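You operate a simulated robot arm through the tools that you are given. There is no shell and no other tool.

You are at the controls of a simulated robot arm. One attempt, no reset.

TASK
Pump the pressure box up to about 1.0 bar, then vent it and free the lid clamp.
Fine: clamp the lid and close the vent first; the vent ends open, the lid stays on. Where these are worked on the way, their far stop is far enough and under half their travel is too little: teal lid clamp.

Only the result counts: the job must be done as asked and must still hold three seconds after the hand-in. Knocking over, shifting, dropping, spilling or breaking anything else fails it. Lids that push on must go on centred and level and be pressed home; caps that screw on are set level and turned clockwise until they are tight.

THE ROBOT
A 6-joint arm with a two-finger parallel gripper, fixed in place. Base frame: the origin is at the foot of the arm, x ahead of it, y to its left, z up; the work surface is at about z = 0. Readings come in mm, degrees, newtons and seconds.
With the tool pointing down near the work surface it reaches from about 120 to 500 mm from the base axis. Its first joint turns from -72.0 to 72.0 degrees. Payload 0.65 kg.
Tool frame: the origin (TCP) lies between the finger pads and is the grasp point; the fingertips stand 25 mm ahead of it; z points along the fingers, y is the line along which they close. The gripper opens to 76 mm. The fingers are 18 mm wide and 10 mm thick; the gripper's body (36 by 78 mm) begins 45 mm behind the TCP.
Orientation is that of the tool frame in the base frame, as [roll, pitch, yaw] about the fixed x, y, z axes, in that order (R = Rz(yaw) Ry(pitch) Rx(roll)). With the fingers straight down and closing along the base's y, the tool's x points along the base's -x, its y along +y and its z along -z.

THE INTERFACE
- The arm moves only by the tool play_rows. Its argument "targets" is a list of rows, each a list of 3 entries, a list of its own where there are three numbers: the shift along the tool's x, y, z in mm, then the turn, a rotation vector about the tool's x, y, z in degrees, then the gripper command, from -1 (fully open) to 1 (shut), values between in proportion. In form: [[[x, y, z], [rx, ry, rz], gripper], ...]. A call has 1 to 20 rows; each row shifts and turns the commanded pose from where the row before left it, along the tool's axes as they then stand. Rows are played at 5 a second. More than 50 mm and 8.6 degrees between two rows, or a gripper value outside its range, and nothing of the call is played. A pose out of reach is approached as far as the arm can. The call stops where the force on the tool passes 40 N (or 10 N more than at its start, if that is more) or the arm is blocked; 0.2 s more then pass. The fingers move at their own pace (about 108 mm/s each) and stop on an object; they squeeze with about 44 N. The grip force told is the motor's: it shows also when the fingers shut on nothing. Time passes only in rows, and 0.2 s behind the last, so rows that do not move let the fingers close. The reply holds the time, the measured pose of the TCP, the force on the tool along the base axes, the opening and the grip force, in the units named above and with some noise, with the torque about the TCP (base axes, N m) and any sound that the robot's microphone picked up, and new pictures: "show" is both (left out), scene, wrist or none.
- Cameras (640 x 400 px; columns grow to the right, rows downward): "scene" is fixed at [68, 276.2, 419.4]; the picture's right is [-0.68, -0.73, 0.00], its down [-0.32, 0.30, -0.90] and it looks along [0.66, -0.62, -0.43] (base axes); focal length 214 px, centre (320, 200). "wrist" rides on the gripper at [58, 11, -81] in the tool frame; the picture's right is [-0.18, 0.98, 0.00], its down [-0.75, -0.14, -0.64] and it looks along [-0.63, -0.12, 0.77] (tool axes); focal length 243 px, centre (320, 200). There is no depth. A picture from a camera that has moved, and an enlarged one, comes with that camera's place and axes in the base frame and with its lens.
- close_up(camera, box): a new picture of the part [left, top, right, bottom] of that camera's present view, enlarged. No time passes.
- close_job(): hands the job in; it is judged then, once.

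Nothing tells you positions but the pictures and the camera data. Unless the task says otherwise, let go and move clear before handing in.

The tools are called after "Request:" as name(argument=value, ...) on one line, values as JSON. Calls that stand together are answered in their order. play_rows: Moves the arm, as the interface text tells. Its arguments: {"type":"object","properties":{"targets":{"type":"array"},"show":{"type":"string","enum":["both","scene","wrist","none"]}},"required":["targets"]} The other tools are called the same way: close_up (camera, box) takes an enlarged picture of a part of a camera's view; close_job () hands the job in.

At the start:

```text
time_s: 0.0
position: [266.1, 173.5, 347.9]
ee_rot: [179.9, 0.1, -179.9]
ft_force: [-1.2, 0.3, -0.2]
moment: [-0.01, -0.01, -0.01]
grip_width: 76.0
grasp_force: 0.2
```

scene: 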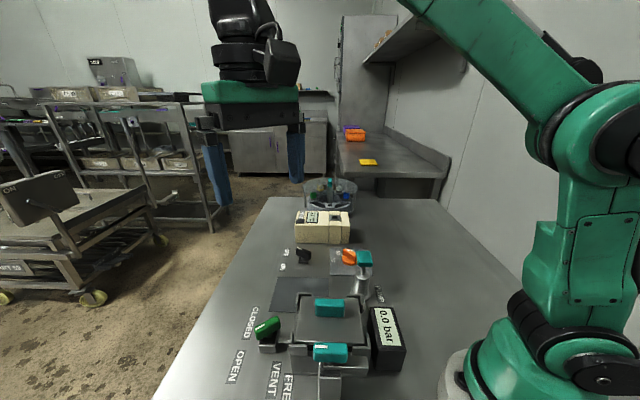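
wrist: 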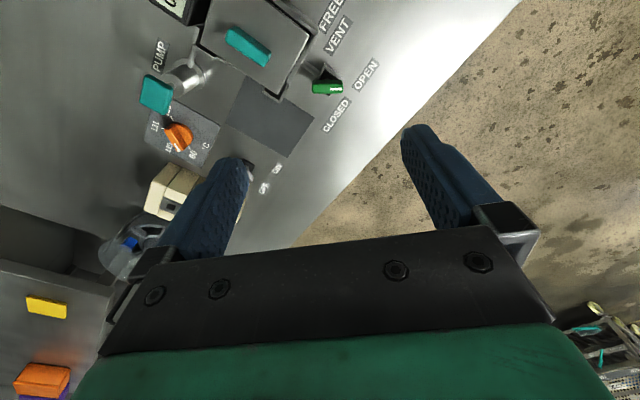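

I see a pressure box with a lid with a teal handle, a teal clamp lever in front, a green vent valve, a gauge reading 0.0 bar and a teal pump plunger. I'll take enlarged views before moving.

Request:
close_up(camera="scene", box=[220, 230, 420, 400])

Request:
close_up(camera="wrist", box=[120, 0, 400, 180])

```text
2.35 times, centred on (320, 315) of scene
camera zoom: at [68.0, 276.2, 419.4], right [-0.68, -0.73, 0.0], down [-0.32, 0.3, -0.9], along [0.66, -0.62, -0.43], focal length 505 px, centre (320, -71)
```

zoom: 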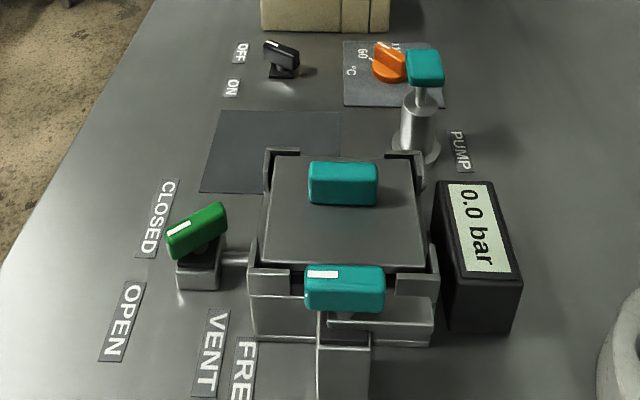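

```text
2.22 times, centred on (260, 90) of wrist
camera zoom: at [206.0, 184.1, 429.6], right [0.18, 0.98, 0.0], down [0.75, -0.14, 0.64], along [0.63, -0.12, -0.77], focal length 539 px, centre (453, 444)
```

zoom: 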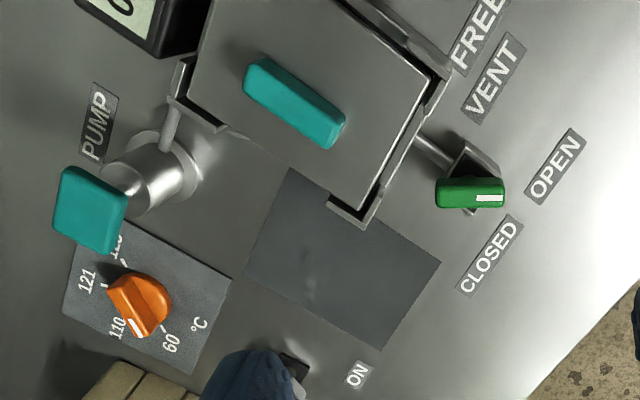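

The panel is turned about 45° from the base axes. The vent seems to point at OPEN, and the clamp is nearest the scene camera. I'll pull the arm back to see the clamp area from above.

Request:
play_rows(targets=[[[40, 0, 0], [0, 0, 0], -1], [[40, 0, 0], [0, 0, 0], -1], [[30, 0, 0], [0, 0, 0], -1]])

```text
time_s: 0.8
position: [156.2, 169.9, 347.6]
ee_rot: [179.9, 0.1, -180.0]
ft_force: [-0.4, 0.2, 0.2]
moment: [0.01, -0.01, 0.01]
grip_width: 76.1
grasp_force: 0.0
camera wrist: at [96.5, 182.0, 427.9], right [0.18, 0.98, 0.0], down [0.75, -0.14, 0.64], along [0.63, -0.12, -0.77], focal length 243 px, centre (320, 200)
```

scene: 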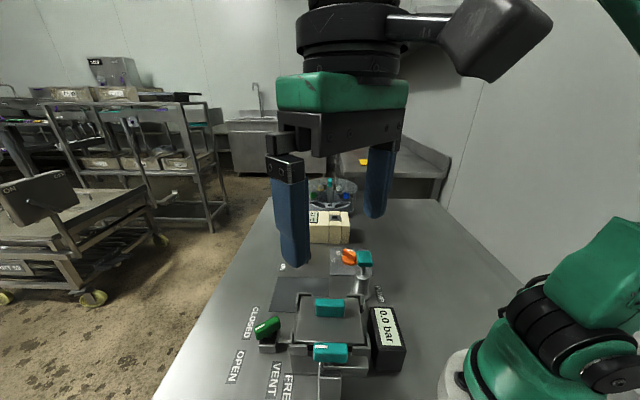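
wrist: 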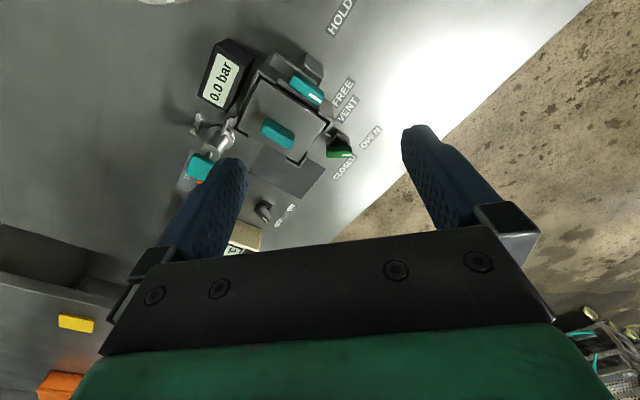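

Request:
close_up(camera="wrist", box=[160, 0, 416, 160])

Request:
close_up(camera="wrist", box=[230, 40, 390, 140])

Request:
close_up(camera="scene", box=[220, 280, 420, 400])

```text
2.50 times, centred on (288, 80) of wrist
camera zoom: at [96.5, 182.0, 427.9], right [0.18, 0.98, 0.0], down [0.75, -0.14, 0.64], along [0.63, -0.12, -0.77], focal length 606 px, centre (400, 500)
```

zoom: 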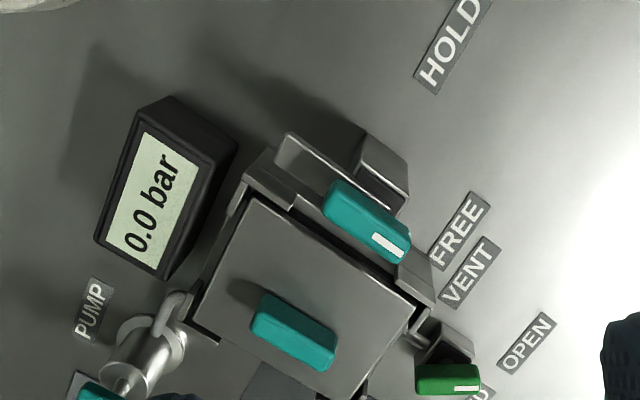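

```text
4.00 times, centred on (310, 90) of wrist
camera zoom: at [96.5, 182.0, 427.9], right [0.18, 0.98, 0.0], down [0.75, -0.14, 0.64], along [0.63, -0.12, -0.77], focal length 970 px, centre (360, 640)
```

zoom: 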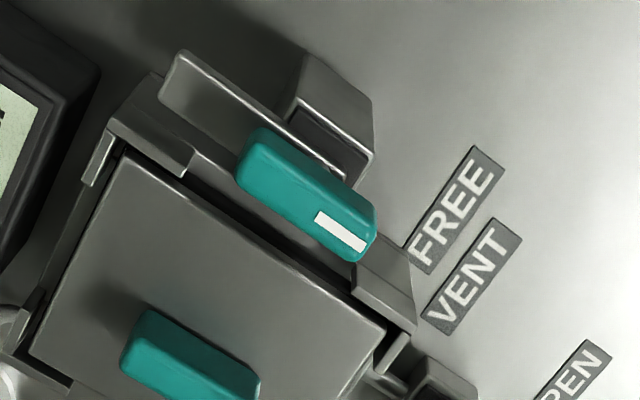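

```text
3.20 times, centred on (320, 340) of scene
camera zoom: at [68.0, 276.2, 419.4], right [-0.68, -0.73, 0.0], down [-0.32, 0.3, -0.9], along [0.66, -0.62, -0.43], focal length 686 px, centre (320, -248)
```

zoom: 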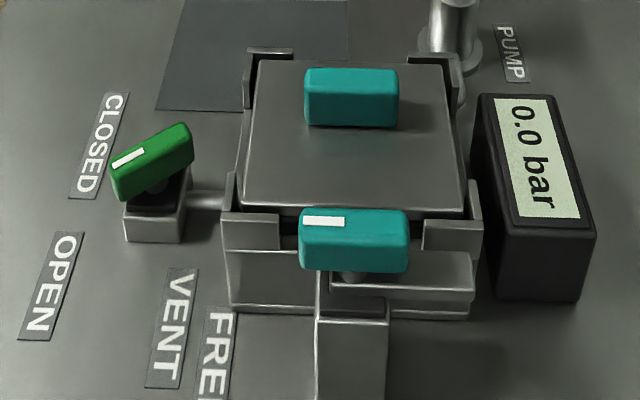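

The labels fit what I worked out: the clamp pivot is near (180,149) pointing at FREE, with HOLD 90° counter-clockwise of it. The vent is near (307,176) pointing at OPEN, the lid handle near (236,92), and the pump knob near (266,-43). Next I hover over the clamp, turned 45°, to measure it better.

Request:
play_rows(targets=[[[-24, -21, 0], [0, 0, 0], -1], [[0, 0, 22], [0, 0, -7.5], -1], [[0, 0, 22], [0, 0, -7.5], -1], [[0, 0, 22], [0, 0, -7.5], -1], [[0, 0, 22], [0, 0, -7.5], -1], [[0, 0, 22], [0, 0, -7.5], -1], [[0, 0, 22], [0, 0, -7.5], -1], [[0, 0, 0], [0, 0, 0], -1]])

```text
time_s: 2.6
position: [179.9, 153.3, 215.9]
ee_rot: [-180.0, 0.2, -134.9]
ft_force: [0.5, 0.2, -0.1]
moment: [0.03, 0.01, -0.03]
grip_width: 75.9
grasp_force: 0.1
camera wrist: at [129.8, 119.2, 296.8], right [-0.57, 0.82, 0.0], down [0.63, 0.43, 0.64], along [0.53, 0.37, -0.76], focal length 243 px, centre (320, 200)
```

scene: 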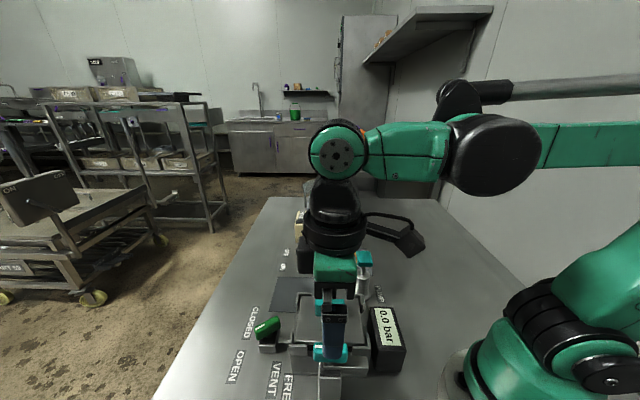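
wrist: 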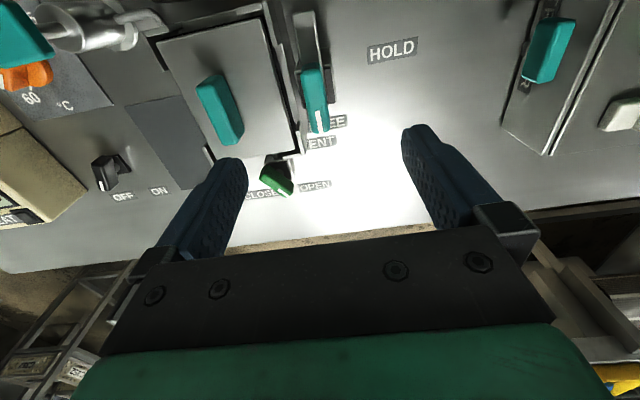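

Request:
close_up(camera="wrist", box=[240, 40, 400, 140])

Request:
close_up(camera="wrist", box=[150, 0, 470, 200])

Request:
close_up(camera="wrist", box=[480, 0, 640, 160])

```text
4.00 times, centred on (320, 90) of wrist
camera zoom: at [129.8, 119.2, 296.8], right [-0.57, 0.82, 0.0], down [0.63, 0.43, 0.64], along [0.53, 0.37, -0.76], focal length 970 px, centre (320, 640)
```

zoom: 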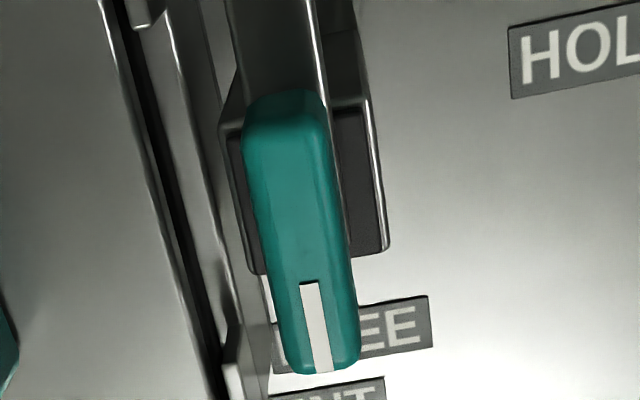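

```text
2.00 times, centred on (310, 100) of wrist
camera zoom: at [129.8, 119.2, 296.8], right [-0.57, 0.82, 0.0], down [0.63, 0.43, 0.64], along [0.53, 0.37, -0.76], focal length 485 px, centre (340, 400)
```

zoom: 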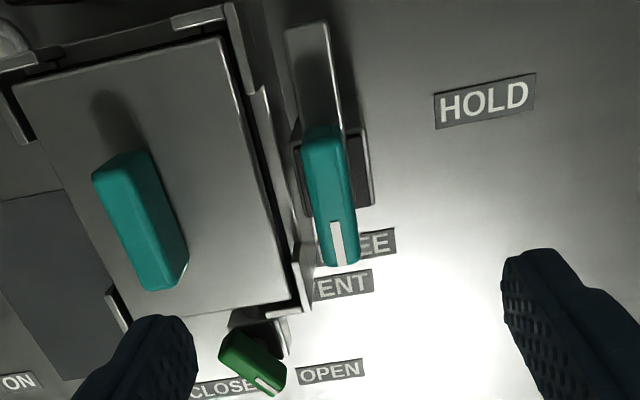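

```text
2.50 times, centred on (560, 80) of wrist
camera zoom: at [129.8, 119.2, 296.8], right [-0.57, 0.82, 0.0], down [0.63, 0.43, 0.64], along [0.53, 0.37, -0.76], focal length 606 px, centre (-280, 500)
```

zoom: 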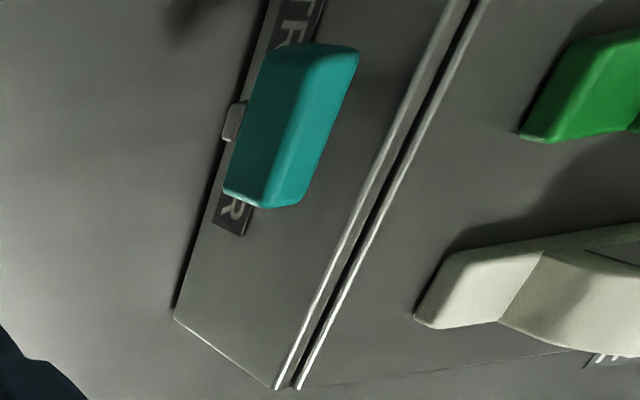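

The clamp handle runs at about 45°, centred near (180,150), with its top at z≈115–120. I'll go down part way and check the alignment before gripping.

Request:
play_rows(targets=[[[2.3, -2.3, 20], [0, 0, 0], -1], [[0, 0, 20], [0, 0, 0], -1], [[0, 0, 20], [0, 0, 0], -1], [[0, 0, 0], [0, 0, 0], -1]])

```text
time_s: 3.6
position: [181.7, 148.7, 155.6]
ee_rot: [-180.0, 0.1, -135.0]
ft_force: [-0.1, -0.3, 0.6]
moment: [0.03, 0.02, -0.03]
grip_width: 75.9
grasp_force: 0.0
camera wrist: at [129.6, 115.5, 236.8], right [-0.57, 0.82, 0.0], down [0.63, 0.43, 0.64], along [0.53, 0.36, -0.76], focal length 243 px, centre (320, 200)
```

scene: 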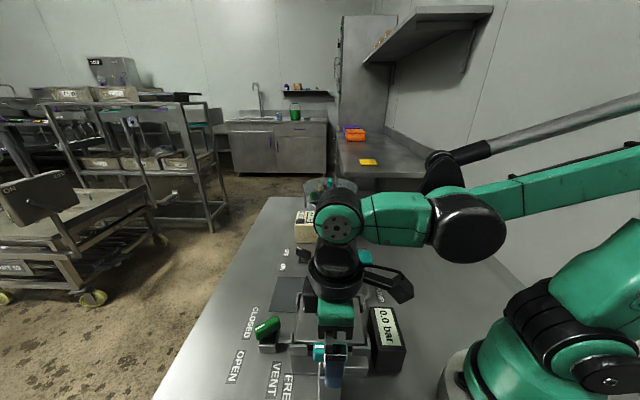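
wrist: 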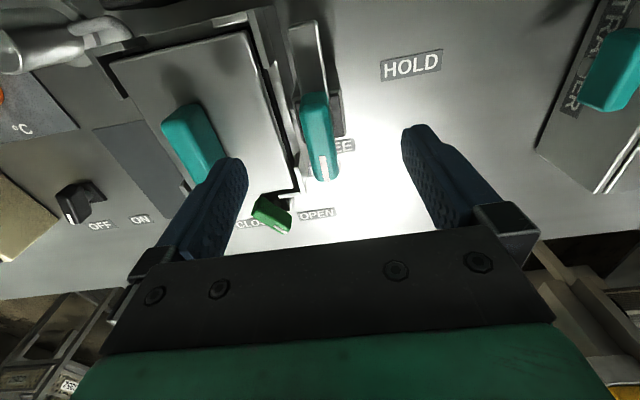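

Request:
close_up(camera="wrist", box=[240, 80, 400, 180])

Request:
close_up(camera="scene", box=[260, 300, 400, 400])

```text
4.00 times, centred on (320, 130) of wrist
camera zoom: at [129.6, 115.5, 236.8], right [-0.57, 0.82, 0.0], down [0.63, 0.43, 0.64], along [0.53, 0.36, -0.76], focal length 970 px, centre (320, 480)
```

zoom: 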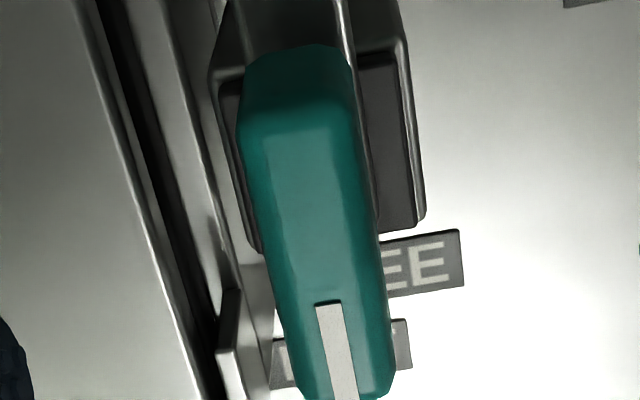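

```text
4.00 times, centred on (330, 350) of scene
camera zoom: at [68.0, 276.2, 419.4], right [-0.68, -0.73, 0.0], down [-0.32, 0.3, -0.9], along [0.66, -0.62, -0.43], focal length 858 px, centre (280, -400)
```

zoom: 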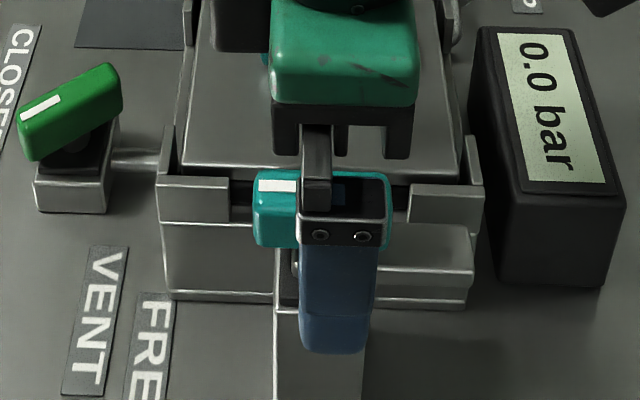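

The handle is centred between the fingers, with its top at z≈121 and its bottom at about 100. I'll descend to TCP z≈123 and close on it.

Request:
play_rows(targets=[[[-1, -0.8, 16], [0, 0, 0], -1], [[0, 0, 16], [0, 0, 0], -1], [[0, 0, 0], [0, 0, 0], -1], [[0, 0, 0], [0, 0, 0], 0.4], [[0, 0, 0], [0, 0, 0], 1], [[0, 0, 0], [0, 0, 0], 1]])

```text
time_s: 5.0
position: [181.0, 150.8, 123.5]
ee_rot: [179.7, 0.1, -134.8]
ft_force: [-20.9, 25.8, -11.5]
moment: [-0.55, 0.07, 0.04]
grip_width: 14.7
grasp_force: 34.2
camera wrist: at [130.5, 115.5, 204.6], right [-0.57, 0.82, 0.01], down [0.63, 0.43, 0.64], along [0.53, 0.37, -0.76], focal length 243 px, centre (320, 200)
```

scene: 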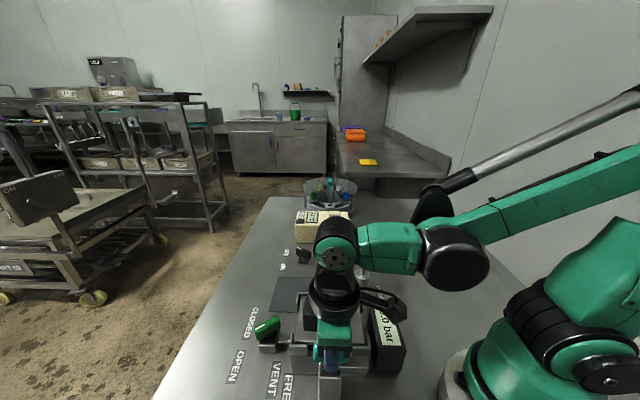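
wrist: 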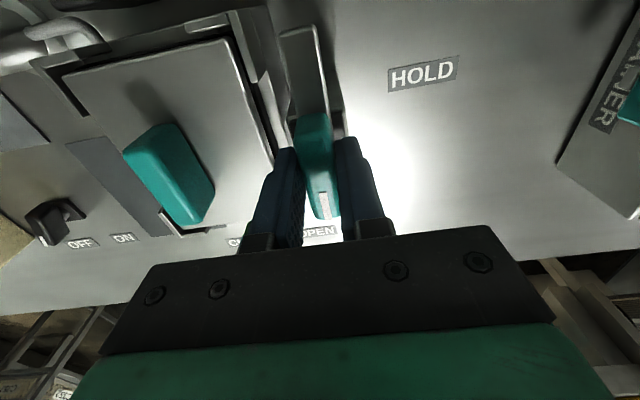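

The handle is gripped at 14.7 mm wide, with a side load of about 33 N toward tool +y. I'll shift the command that way to relieve it before turning.

Request:
play_rows(targets=[[[0, 0.8, 0], [0, 0, 0], 1], [[0, 0, 0], [0, 0, 0], 1]], show="none")

```text
time_s: 5.6
position: [179.9, 147.4, 124.2]
ee_rot: [179.9, 0.1, -135.0]
ft_force: [-14.9, 18.1, -23.3]
moment: [0.18, -0.2, 0.03]
grip_width: 15.0
grasp_force: 34.0
```

Request:
play_rows(targets=[[[0, 0.8, 0], [0, 0, 0], 1], [[0, 0, 0], [0, 0, 0], 1]], show="none")

```text
time_s: 6.2
position: [181.1, 149.9, 124.5]
ee_rot: [-179.9, 0.2, -134.9]
ft_force: [-11.2, -3.8, 2.6]
moment: [0.77, -0.32, 0.01]
grip_width: 14.8
grasp_force: 33.8
```

Request:
play_rows(targets=[[[0, 0, 0], [0, 0, -5], 1], [[0, 0, 0], [0, 0, -5], 1], [[0, 0, 0], [0, 0, -5], 1], [[0, 0, 0], [0, 0, 0], 1]], show="wrist")

```text
time_s: 7.2
position: [180.4, 149.6, 125.7]
ee_rot: [-179.9, 0.2, -119.8]
ft_force: [10.3, -21.2, -21.0]
moment: [-0.01, 0.36, -0.02]
grip_width: 15.0
grasp_force: 34.4
camera wrist: at [140.7, 104.6, 205.8], right [-0.76, 0.65, 0.0], down [0.5, 0.58, 0.64], along [0.42, 0.49, -0.76], focal length 243 px, centre (320, 200)
```

wrist: 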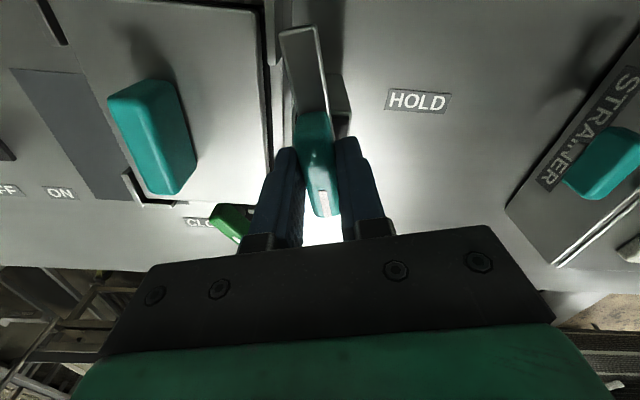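

Request:
play_rows(targets=[[[0.4, -0.8, -0.5], [0, 0, 0], 1], [[0, 0, 0], [0, 0, 0], 1]], show="none")

Request:
play_rows(targets=[[[0, 0, 0], [0, 0, -5], 1], [[0, 0, 0], [0, 0, -5], 1], [[0, 0, 0], [0, 0, 0], 1]], show="none")

```text
time_s: 7.8
position: [180.7, 149.0, 124.0]
ee_rot: [-179.9, 0.3, -119.9]
ft_force: [10.5, -12.7, -22.4]
moment: [-0.24, 0.13, -0.03]
grip_width: 14.6
grasp_force: 35.3
```

```text
time_s: 8.6
position: [181.9, 150.8, 125.7]
ee_rot: [-180.0, 0.0, -110.0]
ft_force: [10.3, -17.7, 19.3]
moment: [-0.27, 0.33, -0.01]
grip_width: 14.8
grasp_force: 34.6
```

Request:
play_rows(targets=[[[0.5, -0.9, 0], [0, 0, -5], 1], [[0, 0, 0], [0, 0, -5], 1], [[0, 0, 0], [0, 0, 0], 1]], show="none")

Request:
play_rows(targets=[[[0.5, -0.7, 0], [0, 0, -5], 1], [[0, 0, 0], [0, 0, -5], 1], [[0, 0, 0], [0, 0, 0], 1]], show="wrist")

```text
time_s: 9.4
position: [181.5, 150.5, 123.9]
ee_rot: [180.0, 0.1, -99.8]
ft_force: [3.2, 2.0, 5.1]
moment: [-1.01, 0.19, -0.05]
grip_width: 15.0
grasp_force: 34.5
```

```text
time_s: 10.2
position: [181.5, 149.5, 125.1]
ee_rot: [179.9, 0.3, -89.8]
ft_force: [-5.7, 22.2, 10.4]
moment: [0.38, 0.37, -0.02]
grip_width: 14.9
grasp_force: 34.5
camera wrist: at [169.4, 90.8, 205.4], right [-0.98, 0.18, 0.0], down [0.14, 0.75, 0.65], along [0.12, 0.64, -0.76], focal length 243 px, centre (320, 200)
```

wrist: 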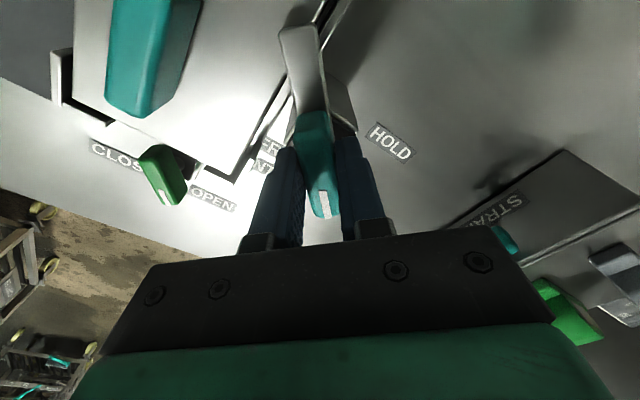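

Request:
play_rows(targets=[[[-0.8, 0.2, 0], [0, 0, -5], 1], [[0, 0, 0], [0, 0, -5], 1], [[0, 0, 0], [0, 0, 0], 1]], show="none")

Request:
play_rows(targets=[[[0, 0, 0], [0, 0, -5], 1], [[0, 0, 0], [0, 0, -5], 1], [[0, 0, 0], [0, 0, 0], 1]], show="none")

```text
time_s: 11.0
position: [181.6, 149.4, 124.8]
ee_rot: [-179.9, -0.1, -79.8]
ft_force: [-3.7, 9.6, -21.8]
moment: [0.14, 0.18, 0.01]
grip_width: 14.7
grasp_force: 34.4
```

```text
time_s: 11.8
position: [182.4, 149.6, 125.5]
ee_rot: [-179.9, -0.1, -69.9]
ft_force: [2.6, 1.2, -23.7]
moment: [-0.22, 0.18, -0.01]
grip_width: 14.9
grasp_force: 35.0
```

Request:
play_rows(targets=[[[0, 0, 0.3], [0, 0, -5], 1], [[0, 0, 0], [0, 0, -5], 1], [[0, 0, 0], [0, 0, 0], 1]], show="none")

Request:
play_rows(targets=[[[0, 0, 0], [0, 0, -5], 1], [[0, 0, 0], [0, 0, -4], 1], [[0, 0, 0], [0, 0, 0], 1]])

```text
time_s: 12.6
position: [182.2, 149.9, 124.7]
ee_rot: [-179.9, -0.1, -59.9]
ft_force: [8.0, -9.7, 20.8]
moment: [-0.18, 0.2, 0.0]
grip_width: 14.7
grasp_force: 34.4
```

```text
time_s: 13.4
position: [183.9, 149.5, 125.8]
ee_rot: [-179.8, 0.1, -50.9]
ft_force: [23.2, -2.6, 18.5]
moment: [-0.37, 0.11, -0.02]
grip_width: 15.1
grasp_force: 34.8
camera wrist: at [208.9, 97.3, 205.9], right [-0.88, -0.48, 0.0], down [-0.37, 0.67, 0.64], along [-0.3, 0.57, -0.77], focal length 243 px, centre (320, 200)
```

scene: 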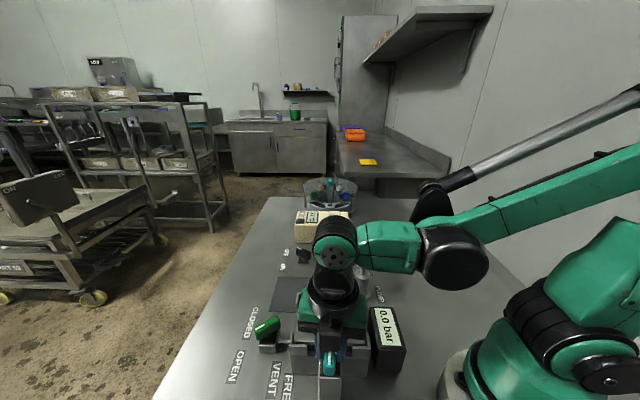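
wrist: 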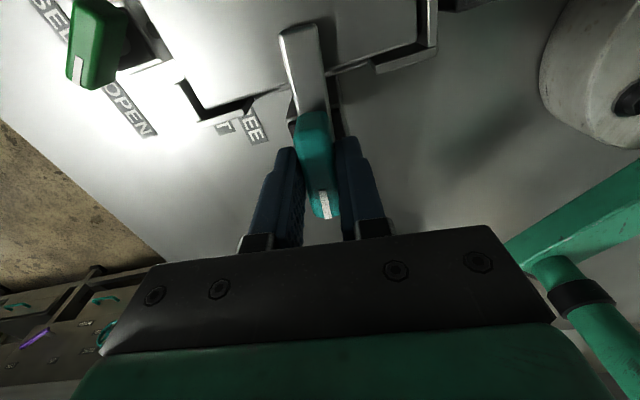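

Request:
play_rows(targets=[[[0.6, -0.8, 0.3], [0, 0, -3], 1], [[0, 0, 0], [0, 0, -3], 1], [[0, 0, 0], [0, 0, 0], 1]], show="none")

Request:
play_rows(targets=[[[0, 0, 0], [0, 0, -3], 1], [[0, 0, 0], [0, 0, -3], 1], [[0, 0, 0], [0, 0, 0], 1]], show="wrist")

```text
time_s: 14.2
position: [181.7, 149.8, 125.0]
ee_rot: [-179.8, 0.2, -44.9]
ft_force: [3.4, 10.8, 0.7]
moment: [-0.52, -0.4, -0.13]
grip_width: 15.1
grasp_force: 34.8
```

```text
time_s: 15.0
position: [182.8, 150.0, 125.8]
ee_rot: [-179.9, -0.1, -39.0]
ft_force: [11.7, 3.1, -2.8]
moment: [0.59, 0.52, -0.8]
grip_width: 16.4
grasp_force: 35.5
camera wrist: at [219.6, 104.2, 205.6], right [-0.76, -0.65, 0.0], down [-0.5, 0.58, 0.64], along [-0.42, 0.49, -0.77], focal length 243 px, centre (320, 200)
```

wrist: 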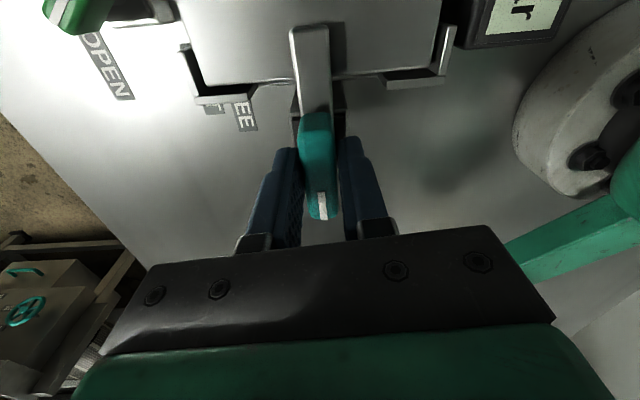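

The clamp is against its HOLD stop: the torque rose to 0.8 N·m and the bar now lies over the lid. I'll ease off, let go, lift, and check.

Request:
play_rows(targets=[[[0, 0, 0], [0, 0, 4], 1], [[0, 0, 0], [0, 0, 0], 1], [[0, 0, 0], [0, 0, 0], 0], [[0, 0, 0], [0, 0, 0], -1], [[0, 0, -30], [0, 0, 0], -1], [[0, 0, -40], [0, 0, 0], -1], [[0, 0, -40], [0, 0, 0], -1], [[0, 0, 0], [0, 0, 0], -1]])

```text
time_s: 16.8
position: [180.0, 148.2, 235.2]
ee_rot: [-180.0, 0.0, -42.9]
ft_force: [0.3, 0.0, 0.4]
moment: [0.02, 0.0, 0.04]
grip_width: 76.1
grasp_force: 0.1
camera wrist: at [213.7, 101.0, 316.7], right [-0.8, -0.59, 0.0], down [-0.46, 0.61, 0.64], along [-0.38, 0.52, -0.77], focal length 243 px, centre (320, 200)
```

scene: 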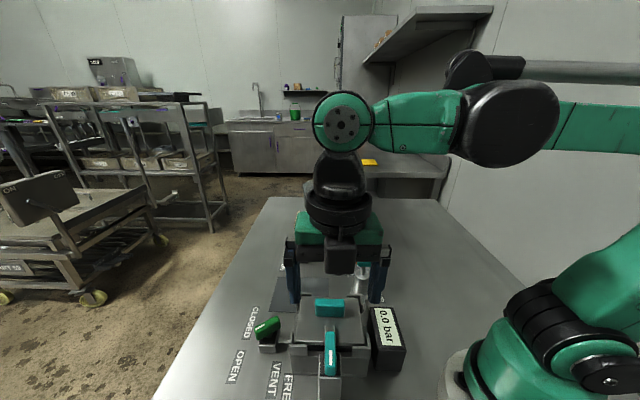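
wrist: 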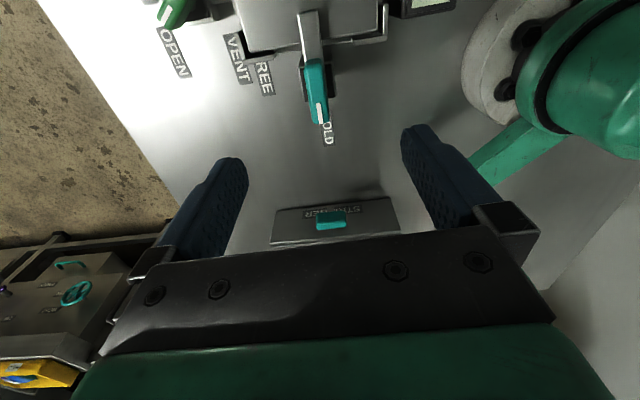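

The clamp now points at HOLD. Next I move over the vent handle near (307,176) and turn the fingers to straddle it.

Request:
play_rows(targets=[[[24.5, -35.7, 0], [0, 0, 0], -1], [[24.5, -35.7, 0], [0, 0, 0], -1], [[24.5, -35.7, 0], [0, 0, 0], -1], [[0, 0, 10], [0, 0, 7.8], -1], [[0, 0, 10], [0, 0, 7.8], -1], [[0, 0, 10], [0, 0, 7.8], -1], [[0, 0, 10], [0, 0, 7.8], -1], [[0, 0, 10], [0, 0, 7.8], -1], [[0, 0, 10], [0, 0, 7.8], -1], [[0, 0, 0], [0, 0, 0], -1]])

```text
time_s: 19.0
position: [310.5, 178.9, 174.8]
ee_rot: [-179.9, 0.1, -89.8]
ft_force: [1.5, -0.4, -0.7]
moment: [-0.02, -0.01, -0.01]
grip_width: 76.2
grasp_force: 0.2
camera wrist: at [298.2, 119.9, 255.5], right [-0.98, 0.18, 0.0], down [0.14, 0.75, 0.64], along [0.12, 0.63, -0.76], focal length 243 px, centre (320, 200)
```

scene: 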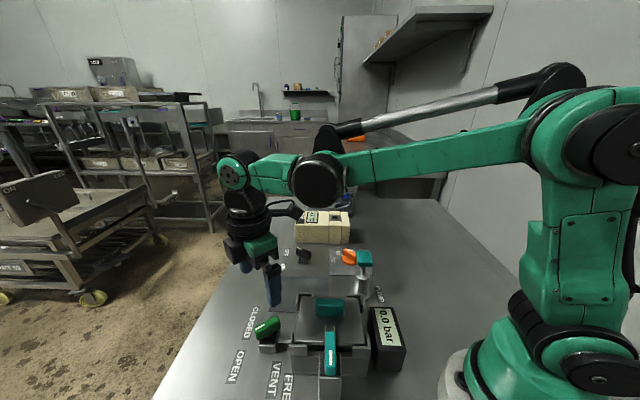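
wrist: 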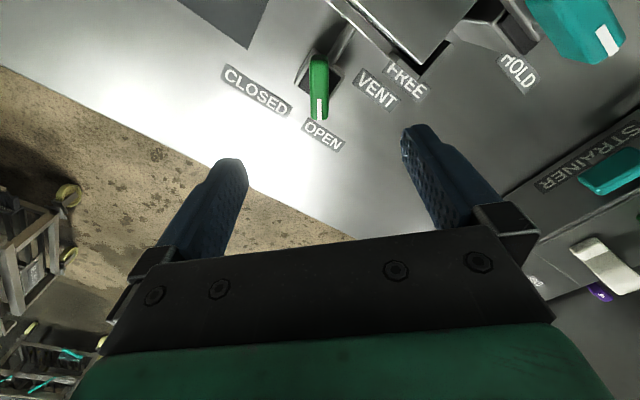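

Request:
close_up(camera="wrist", box=[240, 20, 400, 150])

Request:
close_up(camera="scene", box=[230, 270, 430, 395])

```text
3.08 times, centred on (320, 85) of wrist
camera zoom: at [298.2, 119.9, 255.5], right [-0.98, 0.18, 0.0], down [0.14, 0.75, 0.64], along [0.12, 0.63, -0.76], focal length 746 px, centre (320, 554)
```

zoom: 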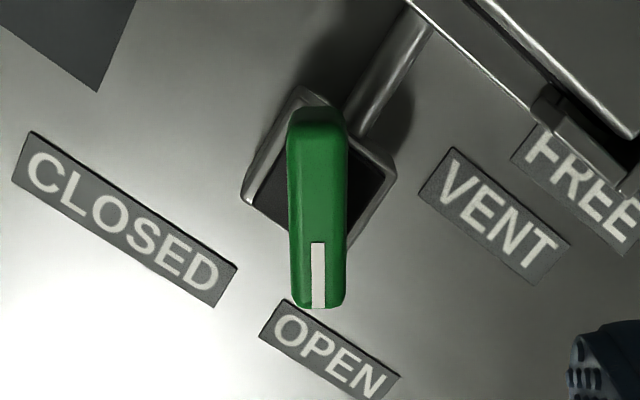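

```text
3.20 times, centred on (330, 332) of scene
camera zoom: at [68.0, 276.2, 419.4], right [-0.68, -0.73, 0.0], down [-0.32, 0.3, -0.9], along [0.66, -0.62, -0.43], focal length 686 px, centre (288, -224)
```

zoom: 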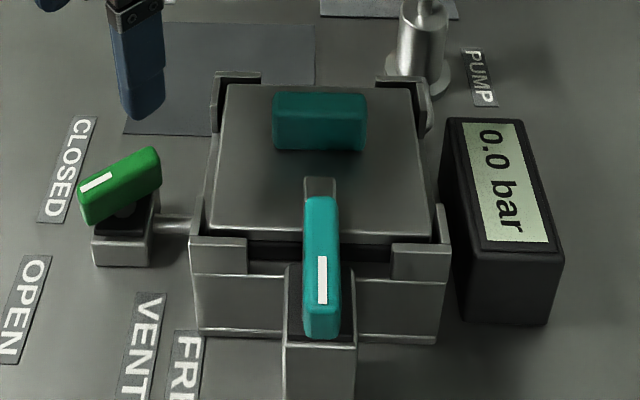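

The vent handle lines up with the fingers, with its top at z≈59. I'll narrow the opening to about 40 mm, descend to TCP z≈63, and grip it.

Request:
play_rows(targets=[[[1, 0, 30], [0, 0, 0], -0.1], [[0, 0, 30], [0, 0, 0], -0.1], [[0, 0, 25], [0, 0, 0], -0.1], [[0, 0, 0], [0, 0, 0], -0.1]])

```text
time_s: 20.0
position: [311.1, 176.7, 89.7]
ee_rot: [-179.9, 0.1, -89.8]
ft_force: [-0.1, -0.8, -0.2]
moment: [-0.01, -0.01, -0.02]
grip_width: 41.7
grasp_force: 0.0
camera wrist: at [298.5, 118.5, 170.4], right [-0.98, 0.18, 0.0], down [0.14, 0.75, 0.64], along [0.12, 0.63, -0.76], focal length 243 px, centre (320, 200)
```

scene: 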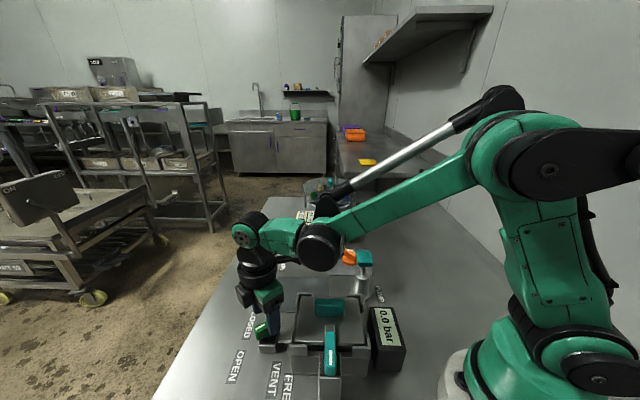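
wrist: 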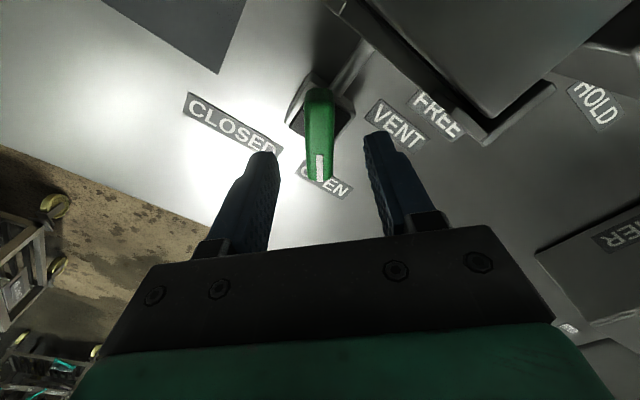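

Request:
play_rows(targets=[[[3.5, 0, 14], [0, 0, 0], -0.1], [[0, 0, 13], [0, 0, 0], -0.1], [[0, 0, 0], [0, 0, 0], -0.1], [[0, 0, 0], [0, 0, 0], 0.5], [[0, 0, 0], [0, 0, 0], 1], [[0, 0, 0], [0, 0, 0], 1]])

```text
time_s: 21.4
position: [311.1, 173.6, 62.8]
ee_rot: [-179.7, 0.1, -89.8]
ft_force: [20.1, 2.9, -10.1]
moment: [0.03, -0.07, -0.61]
grip_width: 17.9
grasp_force: 36.3
camera wrist: at [297.9, 115.4, 143.5], right [-0.98, 0.18, 0.0], down [0.14, 0.75, 0.65], along [0.12, 0.63, -0.76], focal length 243 px, centre (320, 200)
```

scene: 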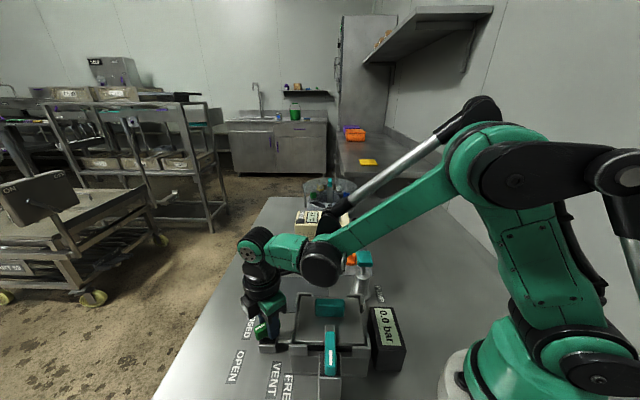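
wrist: 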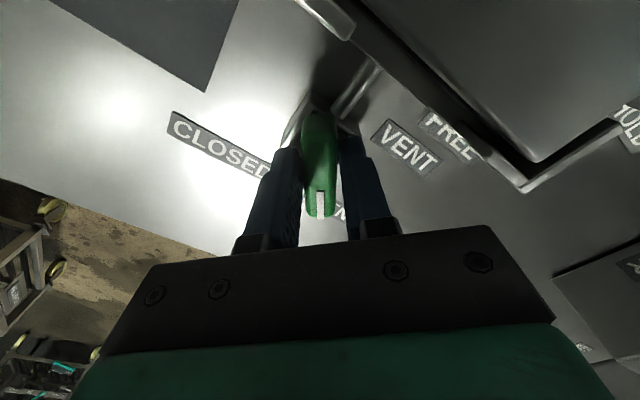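

The grip shows a twist of -0.61 N·m, so the handle sits slightly clockwise of the fingers. I'll start turning clockwise toward CLOSED while trimming the offset.

Request:
play_rows(targets=[[[0, -1, 0], [0, 0, 4], 1], [[0, 0, 0], [0, 0, 4], 1], [[0, 0, 0], [0, 0, 0], 1]], show="wrist")

```text
time_s: 22.2
position: [310.5, 173.6, 62.5]
ee_rot: [179.9, 0.2, -97.7]
ft_force: [6.7, 8.2, 26.8]
moment: [-0.15, 0.02, -0.5]
grip_width: 15.3
grasp_force: 34.7
camera wrist: at [290.2, 117.1, 143.9], right [-0.95, 0.32, 0.0], down [0.24, 0.72, 0.65], along [0.2, 0.61, -0.76], focal length 243 px, centre (320, 200)
```

wrist: 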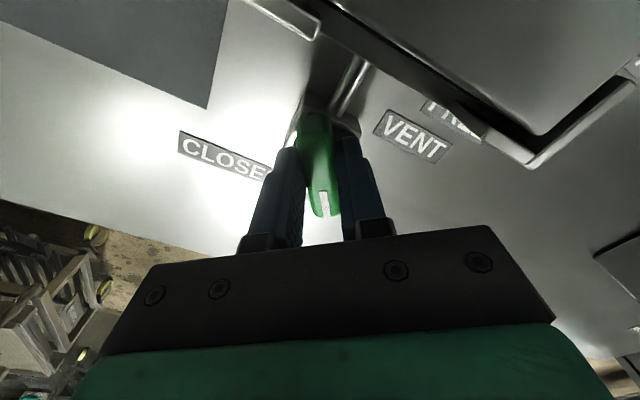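

Request:
play_rows(targets=[[[0, -0.4, 0], [0, 0, 5], 1], [[0, 0, 0], [0, 0, 5], 1], [[0, 0, 0], [0, 0, 0], 1]], show="none")

Request:
play_rows(targets=[[[0, 0, 0], [0, 0, 5], 1], [[0, 0, 0], [0, 0, 5], 1], [[0, 0, 0], [0, 0, 0], 1]], show="wrist")

```text
time_s: 22.7
position: [310.6, 172.8, 61.6]
ee_rot: [179.9, 0.1, -104.3]
ft_force: [-0.8, -0.5, 12.6]
moment: [0.12, -0.21, -0.02]
grip_width: 14.9
grasp_force: 34.3
stopped in row 2: the force on the tool passed its limit at 41 N (the readings are from after the stop); the commanded pose is now the measured one
```

```text
time_s: 23.5
position: [310.5, 173.4, 63.6]
ee_rot: [179.6, 0.0, -114.4]
ft_force: [-25.1, -3.5, 2.4]
moment: [0.41, -0.4, 0.04]
grip_width: 15.0
grasp_force: 33.7
camera wrist: at [274.7, 125.0, 144.0], right [-0.82, 0.57, 0.01], down [0.44, 0.63, 0.64], along [0.37, 0.53, -0.77], focal length 243 px, centre (320, 200)
```

wrist: 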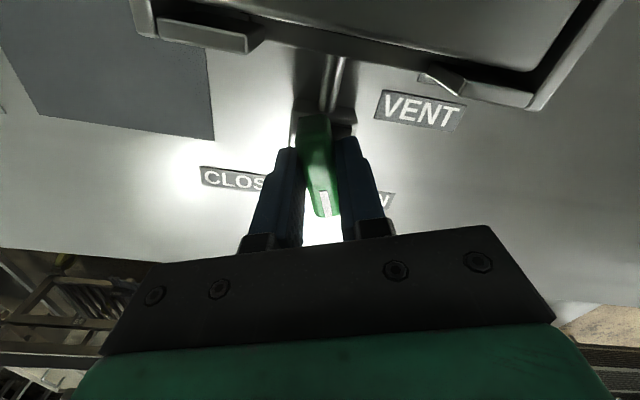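

Request:
play_rows(targets=[[[0.5, 1.1, 0], [0, 0, 0], 1], [[0, 0, 0], [0, 0, 3], 1], [[0, 0, 0], [0, 0, 3], 1], [[0, 0, 0], [0, 0, 3], 1], [[0, 0, 0], [0, 0, 0], 1]], show="none")

```text
time_s: 24.7
position: [310.2, 173.6, 63.1]
ee_rot: [179.8, 0.2, -123.5]
ft_force: [-1.7, 9.6, 4.8]
moment: [-0.06, -0.11, 0.01]
grip_width: 14.8
grasp_force: 33.9
```

Request:
play_rows(targets=[[[0, 0.3, 0], [0, 0, 4], 1], [[0, 0, 0], [0, 0, 4], 1], [[0, 0, 0], [0, 0, 4], 1], [[0, 0, 0], [0, 0, 0], 1]], show="none")

Request:
play_rows(targets=[[[0, 0, 0], [0, 0, 4], 1], [[0, 0, 0], [0, 0, 4], 1], [[0, 0, 0], [0, 0, 0], 1]], show="none")

```text
time_s: 25.7
position: [307.3, 174.7, 62.8]
ee_rot: [179.6, 0.2, -135.5]
ft_force: [4.9, 24.6, -12.5]
moment: [0.23, -0.46, 0.04]
grip_width: 14.8
grasp_force: 34.3
```

```text
time_s: 26.5
position: [309.3, 174.8, 63.3]
ee_rot: [179.5, 0.1, -143.4]
ft_force: [-1.6, 37.2, 10.0]
moment: [-0.07, -0.05, 0.09]
grip_width: 14.6
grasp_force: 33.5
```

Request:
play_rows(targets=[[[-0.6, 0.8, 0], [0, 0, 0], 1], [[-0.6, 0.8, 0], [0, 0, 0], 1], [[0, 0, 0], [0, 0, 3], 1], [[0, 0, 0], [0, 0, 3], 1], [[0, 0, 0], [0, 0, 0], 1]], show="none")

```text
time_s: 27.5
position: [309.5, 175.4, 61.7]
ee_rot: [179.8, -0.3, -148.3]
ft_force: [-4.5, -2.2, 12.4]
moment: [0.54, -0.72, 0.05]
grip_width: 14.5
grasp_force: 34.2
stopped in row 4: the force on the tool passed its limit at 52 N (the readings are from after the stop); the commanded pose is now the measured one
```

Request:
play_rows(targets=[[[0, 0, 0], [0, 0, 3], 1], [[0, 0, 0], [0, 0, 3], 1], [[0, 0, 0], [0, 0, 0], 1]], show="wrist")

```text
time_s: 28.3
position: [309.0, 175.5, 63.2]
ee_rot: [179.7, -0.3, -154.2]
ft_force: [-3.6, 3.6, -3.8]
moment: [-0.06, 0.01, 0.01]
grip_width: 14.9
grasp_force: 34.2
camera wrist: at [249.7, 159.6, 144.3], right [-0.26, 0.97, 0.0], down [0.74, 0.2, 0.64], along [0.62, 0.17, -0.77], focal length 243 px, centre (320, 200)
```

wrist: 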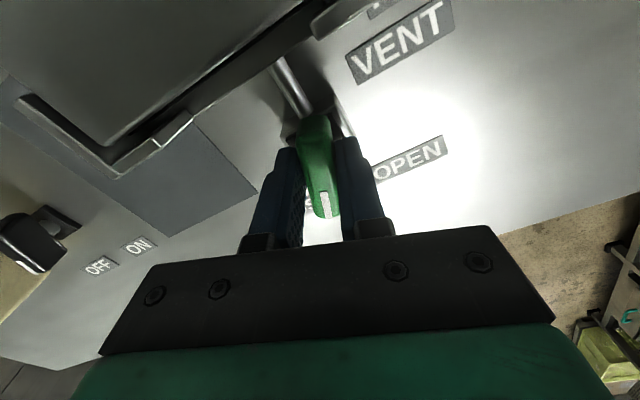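

Request:
play_rows(targets=[[[0, 0, 0], [0, 0, 4], 1], [[0, 0, 0], [0, 0, 4], 1], [[0, 0, 0], [0, 0, 4], 1], [[0, 0, 0], [0, 0, 0], 1]], show="none")

Request:
play_rows(targets=[[[0, 0, 0], [0, 0, 4], 1], [[0, 0, 0], [0, 0, 4], 1], [[0, 0, 0], [0, 0, 0], 1]], show="none")

```text
time_s: 29.3
position: [307.0, 175.3, 63.1]
ee_rot: [179.8, -0.2, -166.1]
ft_force: [0.9, 31.9, -22.5]
moment: [0.02, -0.22, 0.09]
grip_width: 14.8
grasp_force: 34.3
```

```text
time_s: 30.1
position: [307.4, 176.5, 63.7]
ee_rot: [179.7, -0.6, -174.0]
ft_force: [-15.0, 28.4, 22.4]
moment: [0.28, 0.06, 0.74]
grip_width: 15.4
grasp_force: 35.0
```

Request:
play_rows(targets=[[[0.5, 0.8, 0], [0, 0, 0], 1], [[0.3, 0.7, 0], [0, 0, 0], 1], [[0, 0, 0], [0, 0, 0], 1]], show="wrist")

```text
time_s: 30.8
position: [307.6, 176.2, 62.7]
ee_rot: [179.9, -0.5, -174.1]
ft_force: [-1.8, -1.2, 12.2]
moment: [0.23, -0.63, 0.56]
grip_width: 15.7
grasp_force: 35.1
stopped in row 3: the force on the tool passed its limit at 51 N (the readings are from after the stop); the commanded pose is now the measured one
camera wrist: at [247.5, 181.0, 144.6], right [0.08, 1.0, 0.0], down [0.77, -0.06, 0.64], along [0.63, -0.05, -0.77], focal length 243 px, centre (320, 200)
```

wrist: 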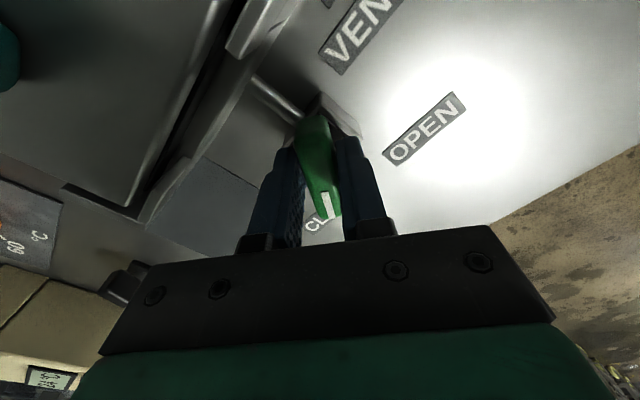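

The vent has hit its CLOSED stop, with resisting torque around 0.6–0.7 N·m. I'll ease off, open narrowly, lift, and look.

Request:
play_rows(targets=[[[0, 0, 0], [0, 0, -2], 1], [[0, 0, 0], [0, 0, 0], 0.5], [[0, 0, 0], [0, 0, 0], 0], [[0, 0, -20], [0, 0, 0], -0.1], [[0, 0, -40], [0, 0, 0], -0.1], [[0, 0, -40], [0, 0, 0], -1], [[0, 0, -20], [0, 0, 0], -1], [[0, 0, 0], [0, 0, 0], -1]])

```text
time_s: 32.6
position: [307.8, 175.1, 182.9]
ee_rot: [179.9, -0.4, -172.2]
ft_force: [0.3, 0.2, 0.1]
moment: [0.01, 0.03, 0.01]
grip_width: 76.2
grasp_force: 0.0
camera wrist: at [248.7, 178.7, 264.5], right [0.05, 1.0, 0.0], down [0.77, -0.04, 0.64], along [0.63, -0.03, -0.77], focal length 243 px, centre (320, 200)
```

scene: 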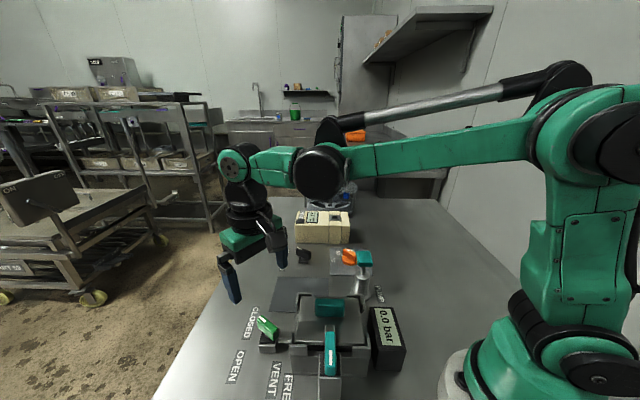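
wrist: 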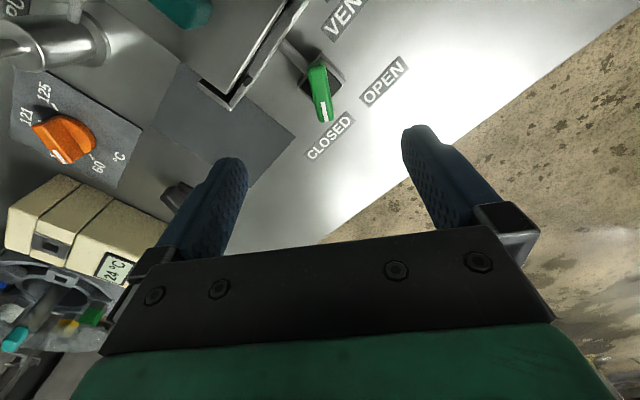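

The vent now points at CLOSED. Next I move over to the pump knob near (266,-43) for a closer look.

Request:
play_rows(targets=[[[14.4, -42, -4], [0, 0, 0], -1], [[14.4, -42, -4], [0, 0, 0], -1], [[14.4, -42, -4], [0, 0, 0], -1], [[14.4, -42, -4], [0, 0, 0], -1], [[14.4, -42, -4], [0, 0, 0], -1], [[0, 0, 0], [0, 0, 4], -1], [[0, 0, 0], [0, 0, 4], -1], [[0, 0, 0], [0, 0, 0], -1]])

```text
time_s: 34.4
position: [266.4, -42.6, 202.7]
ee_rot: [179.9, -0.5, 179.7]
ft_force: [0.4, -0.2, -0.4]
moment: [0.01, 0.0, 0.0]
grip_width: 75.8
grasp_force: 0.1
camera wrist: at [207.6, -31.0, 284.1], right [0.19, 0.98, 0.0], down [0.76, -0.14, 0.64], along [0.62, -0.12, -0.77], focal length 243 px, centre (320, 200)
```

scene: 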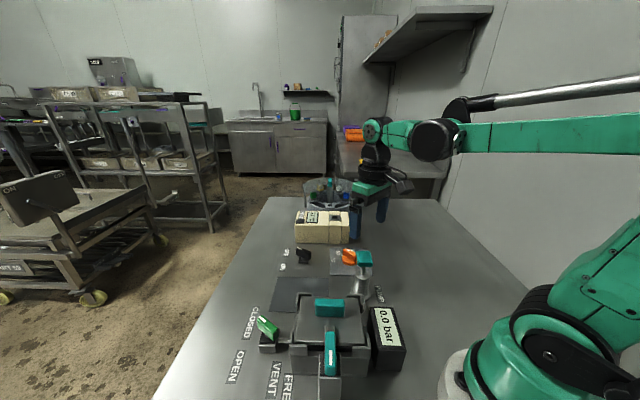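
wrist: 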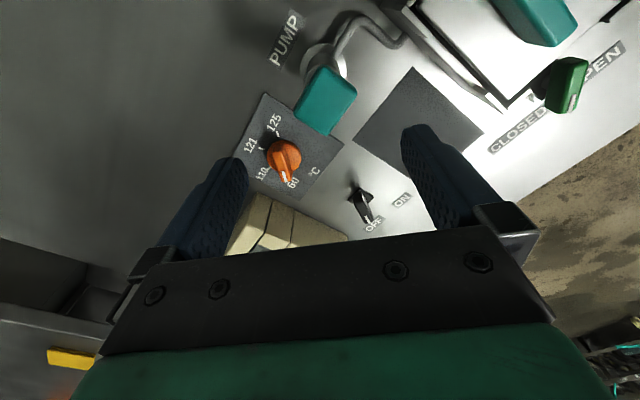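

Request:
close_up(camera="wrist", box=[240, 0, 420, 200])

Request:
close_up(camera="scene", box=[280, 210, 420, 330])

```text
2.00 times, centred on (330, 100) of wrist
camera zoom: at [207.6, -31.0, 284.1], right [0.19, 0.98, 0.0], down [0.76, -0.14, 0.64], along [0.62, -0.12, -0.77], focal length 485 px, centre (300, 400)
```

zoom: 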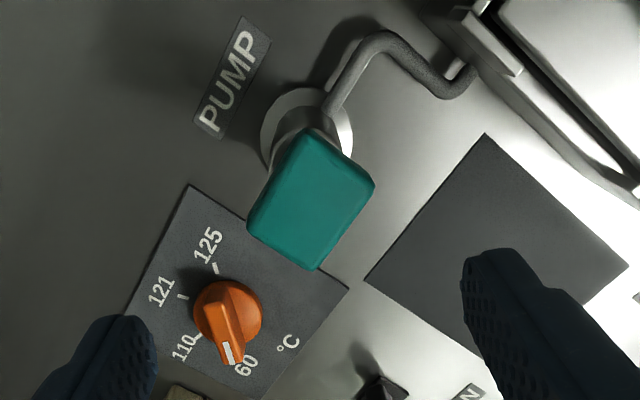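

```text
3.33 times, centred on (350, 270) of scene
camera zoom: at [68.0, 276.2, 419.4], right [-0.68, -0.73, 0.0], down [-0.32, 0.3, -0.9], along [0.66, -0.62, -0.43], focal length 715 px, centre (220, -33)
```

zoom: 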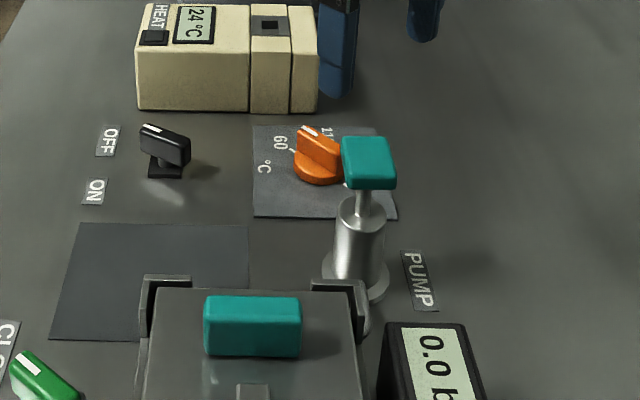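

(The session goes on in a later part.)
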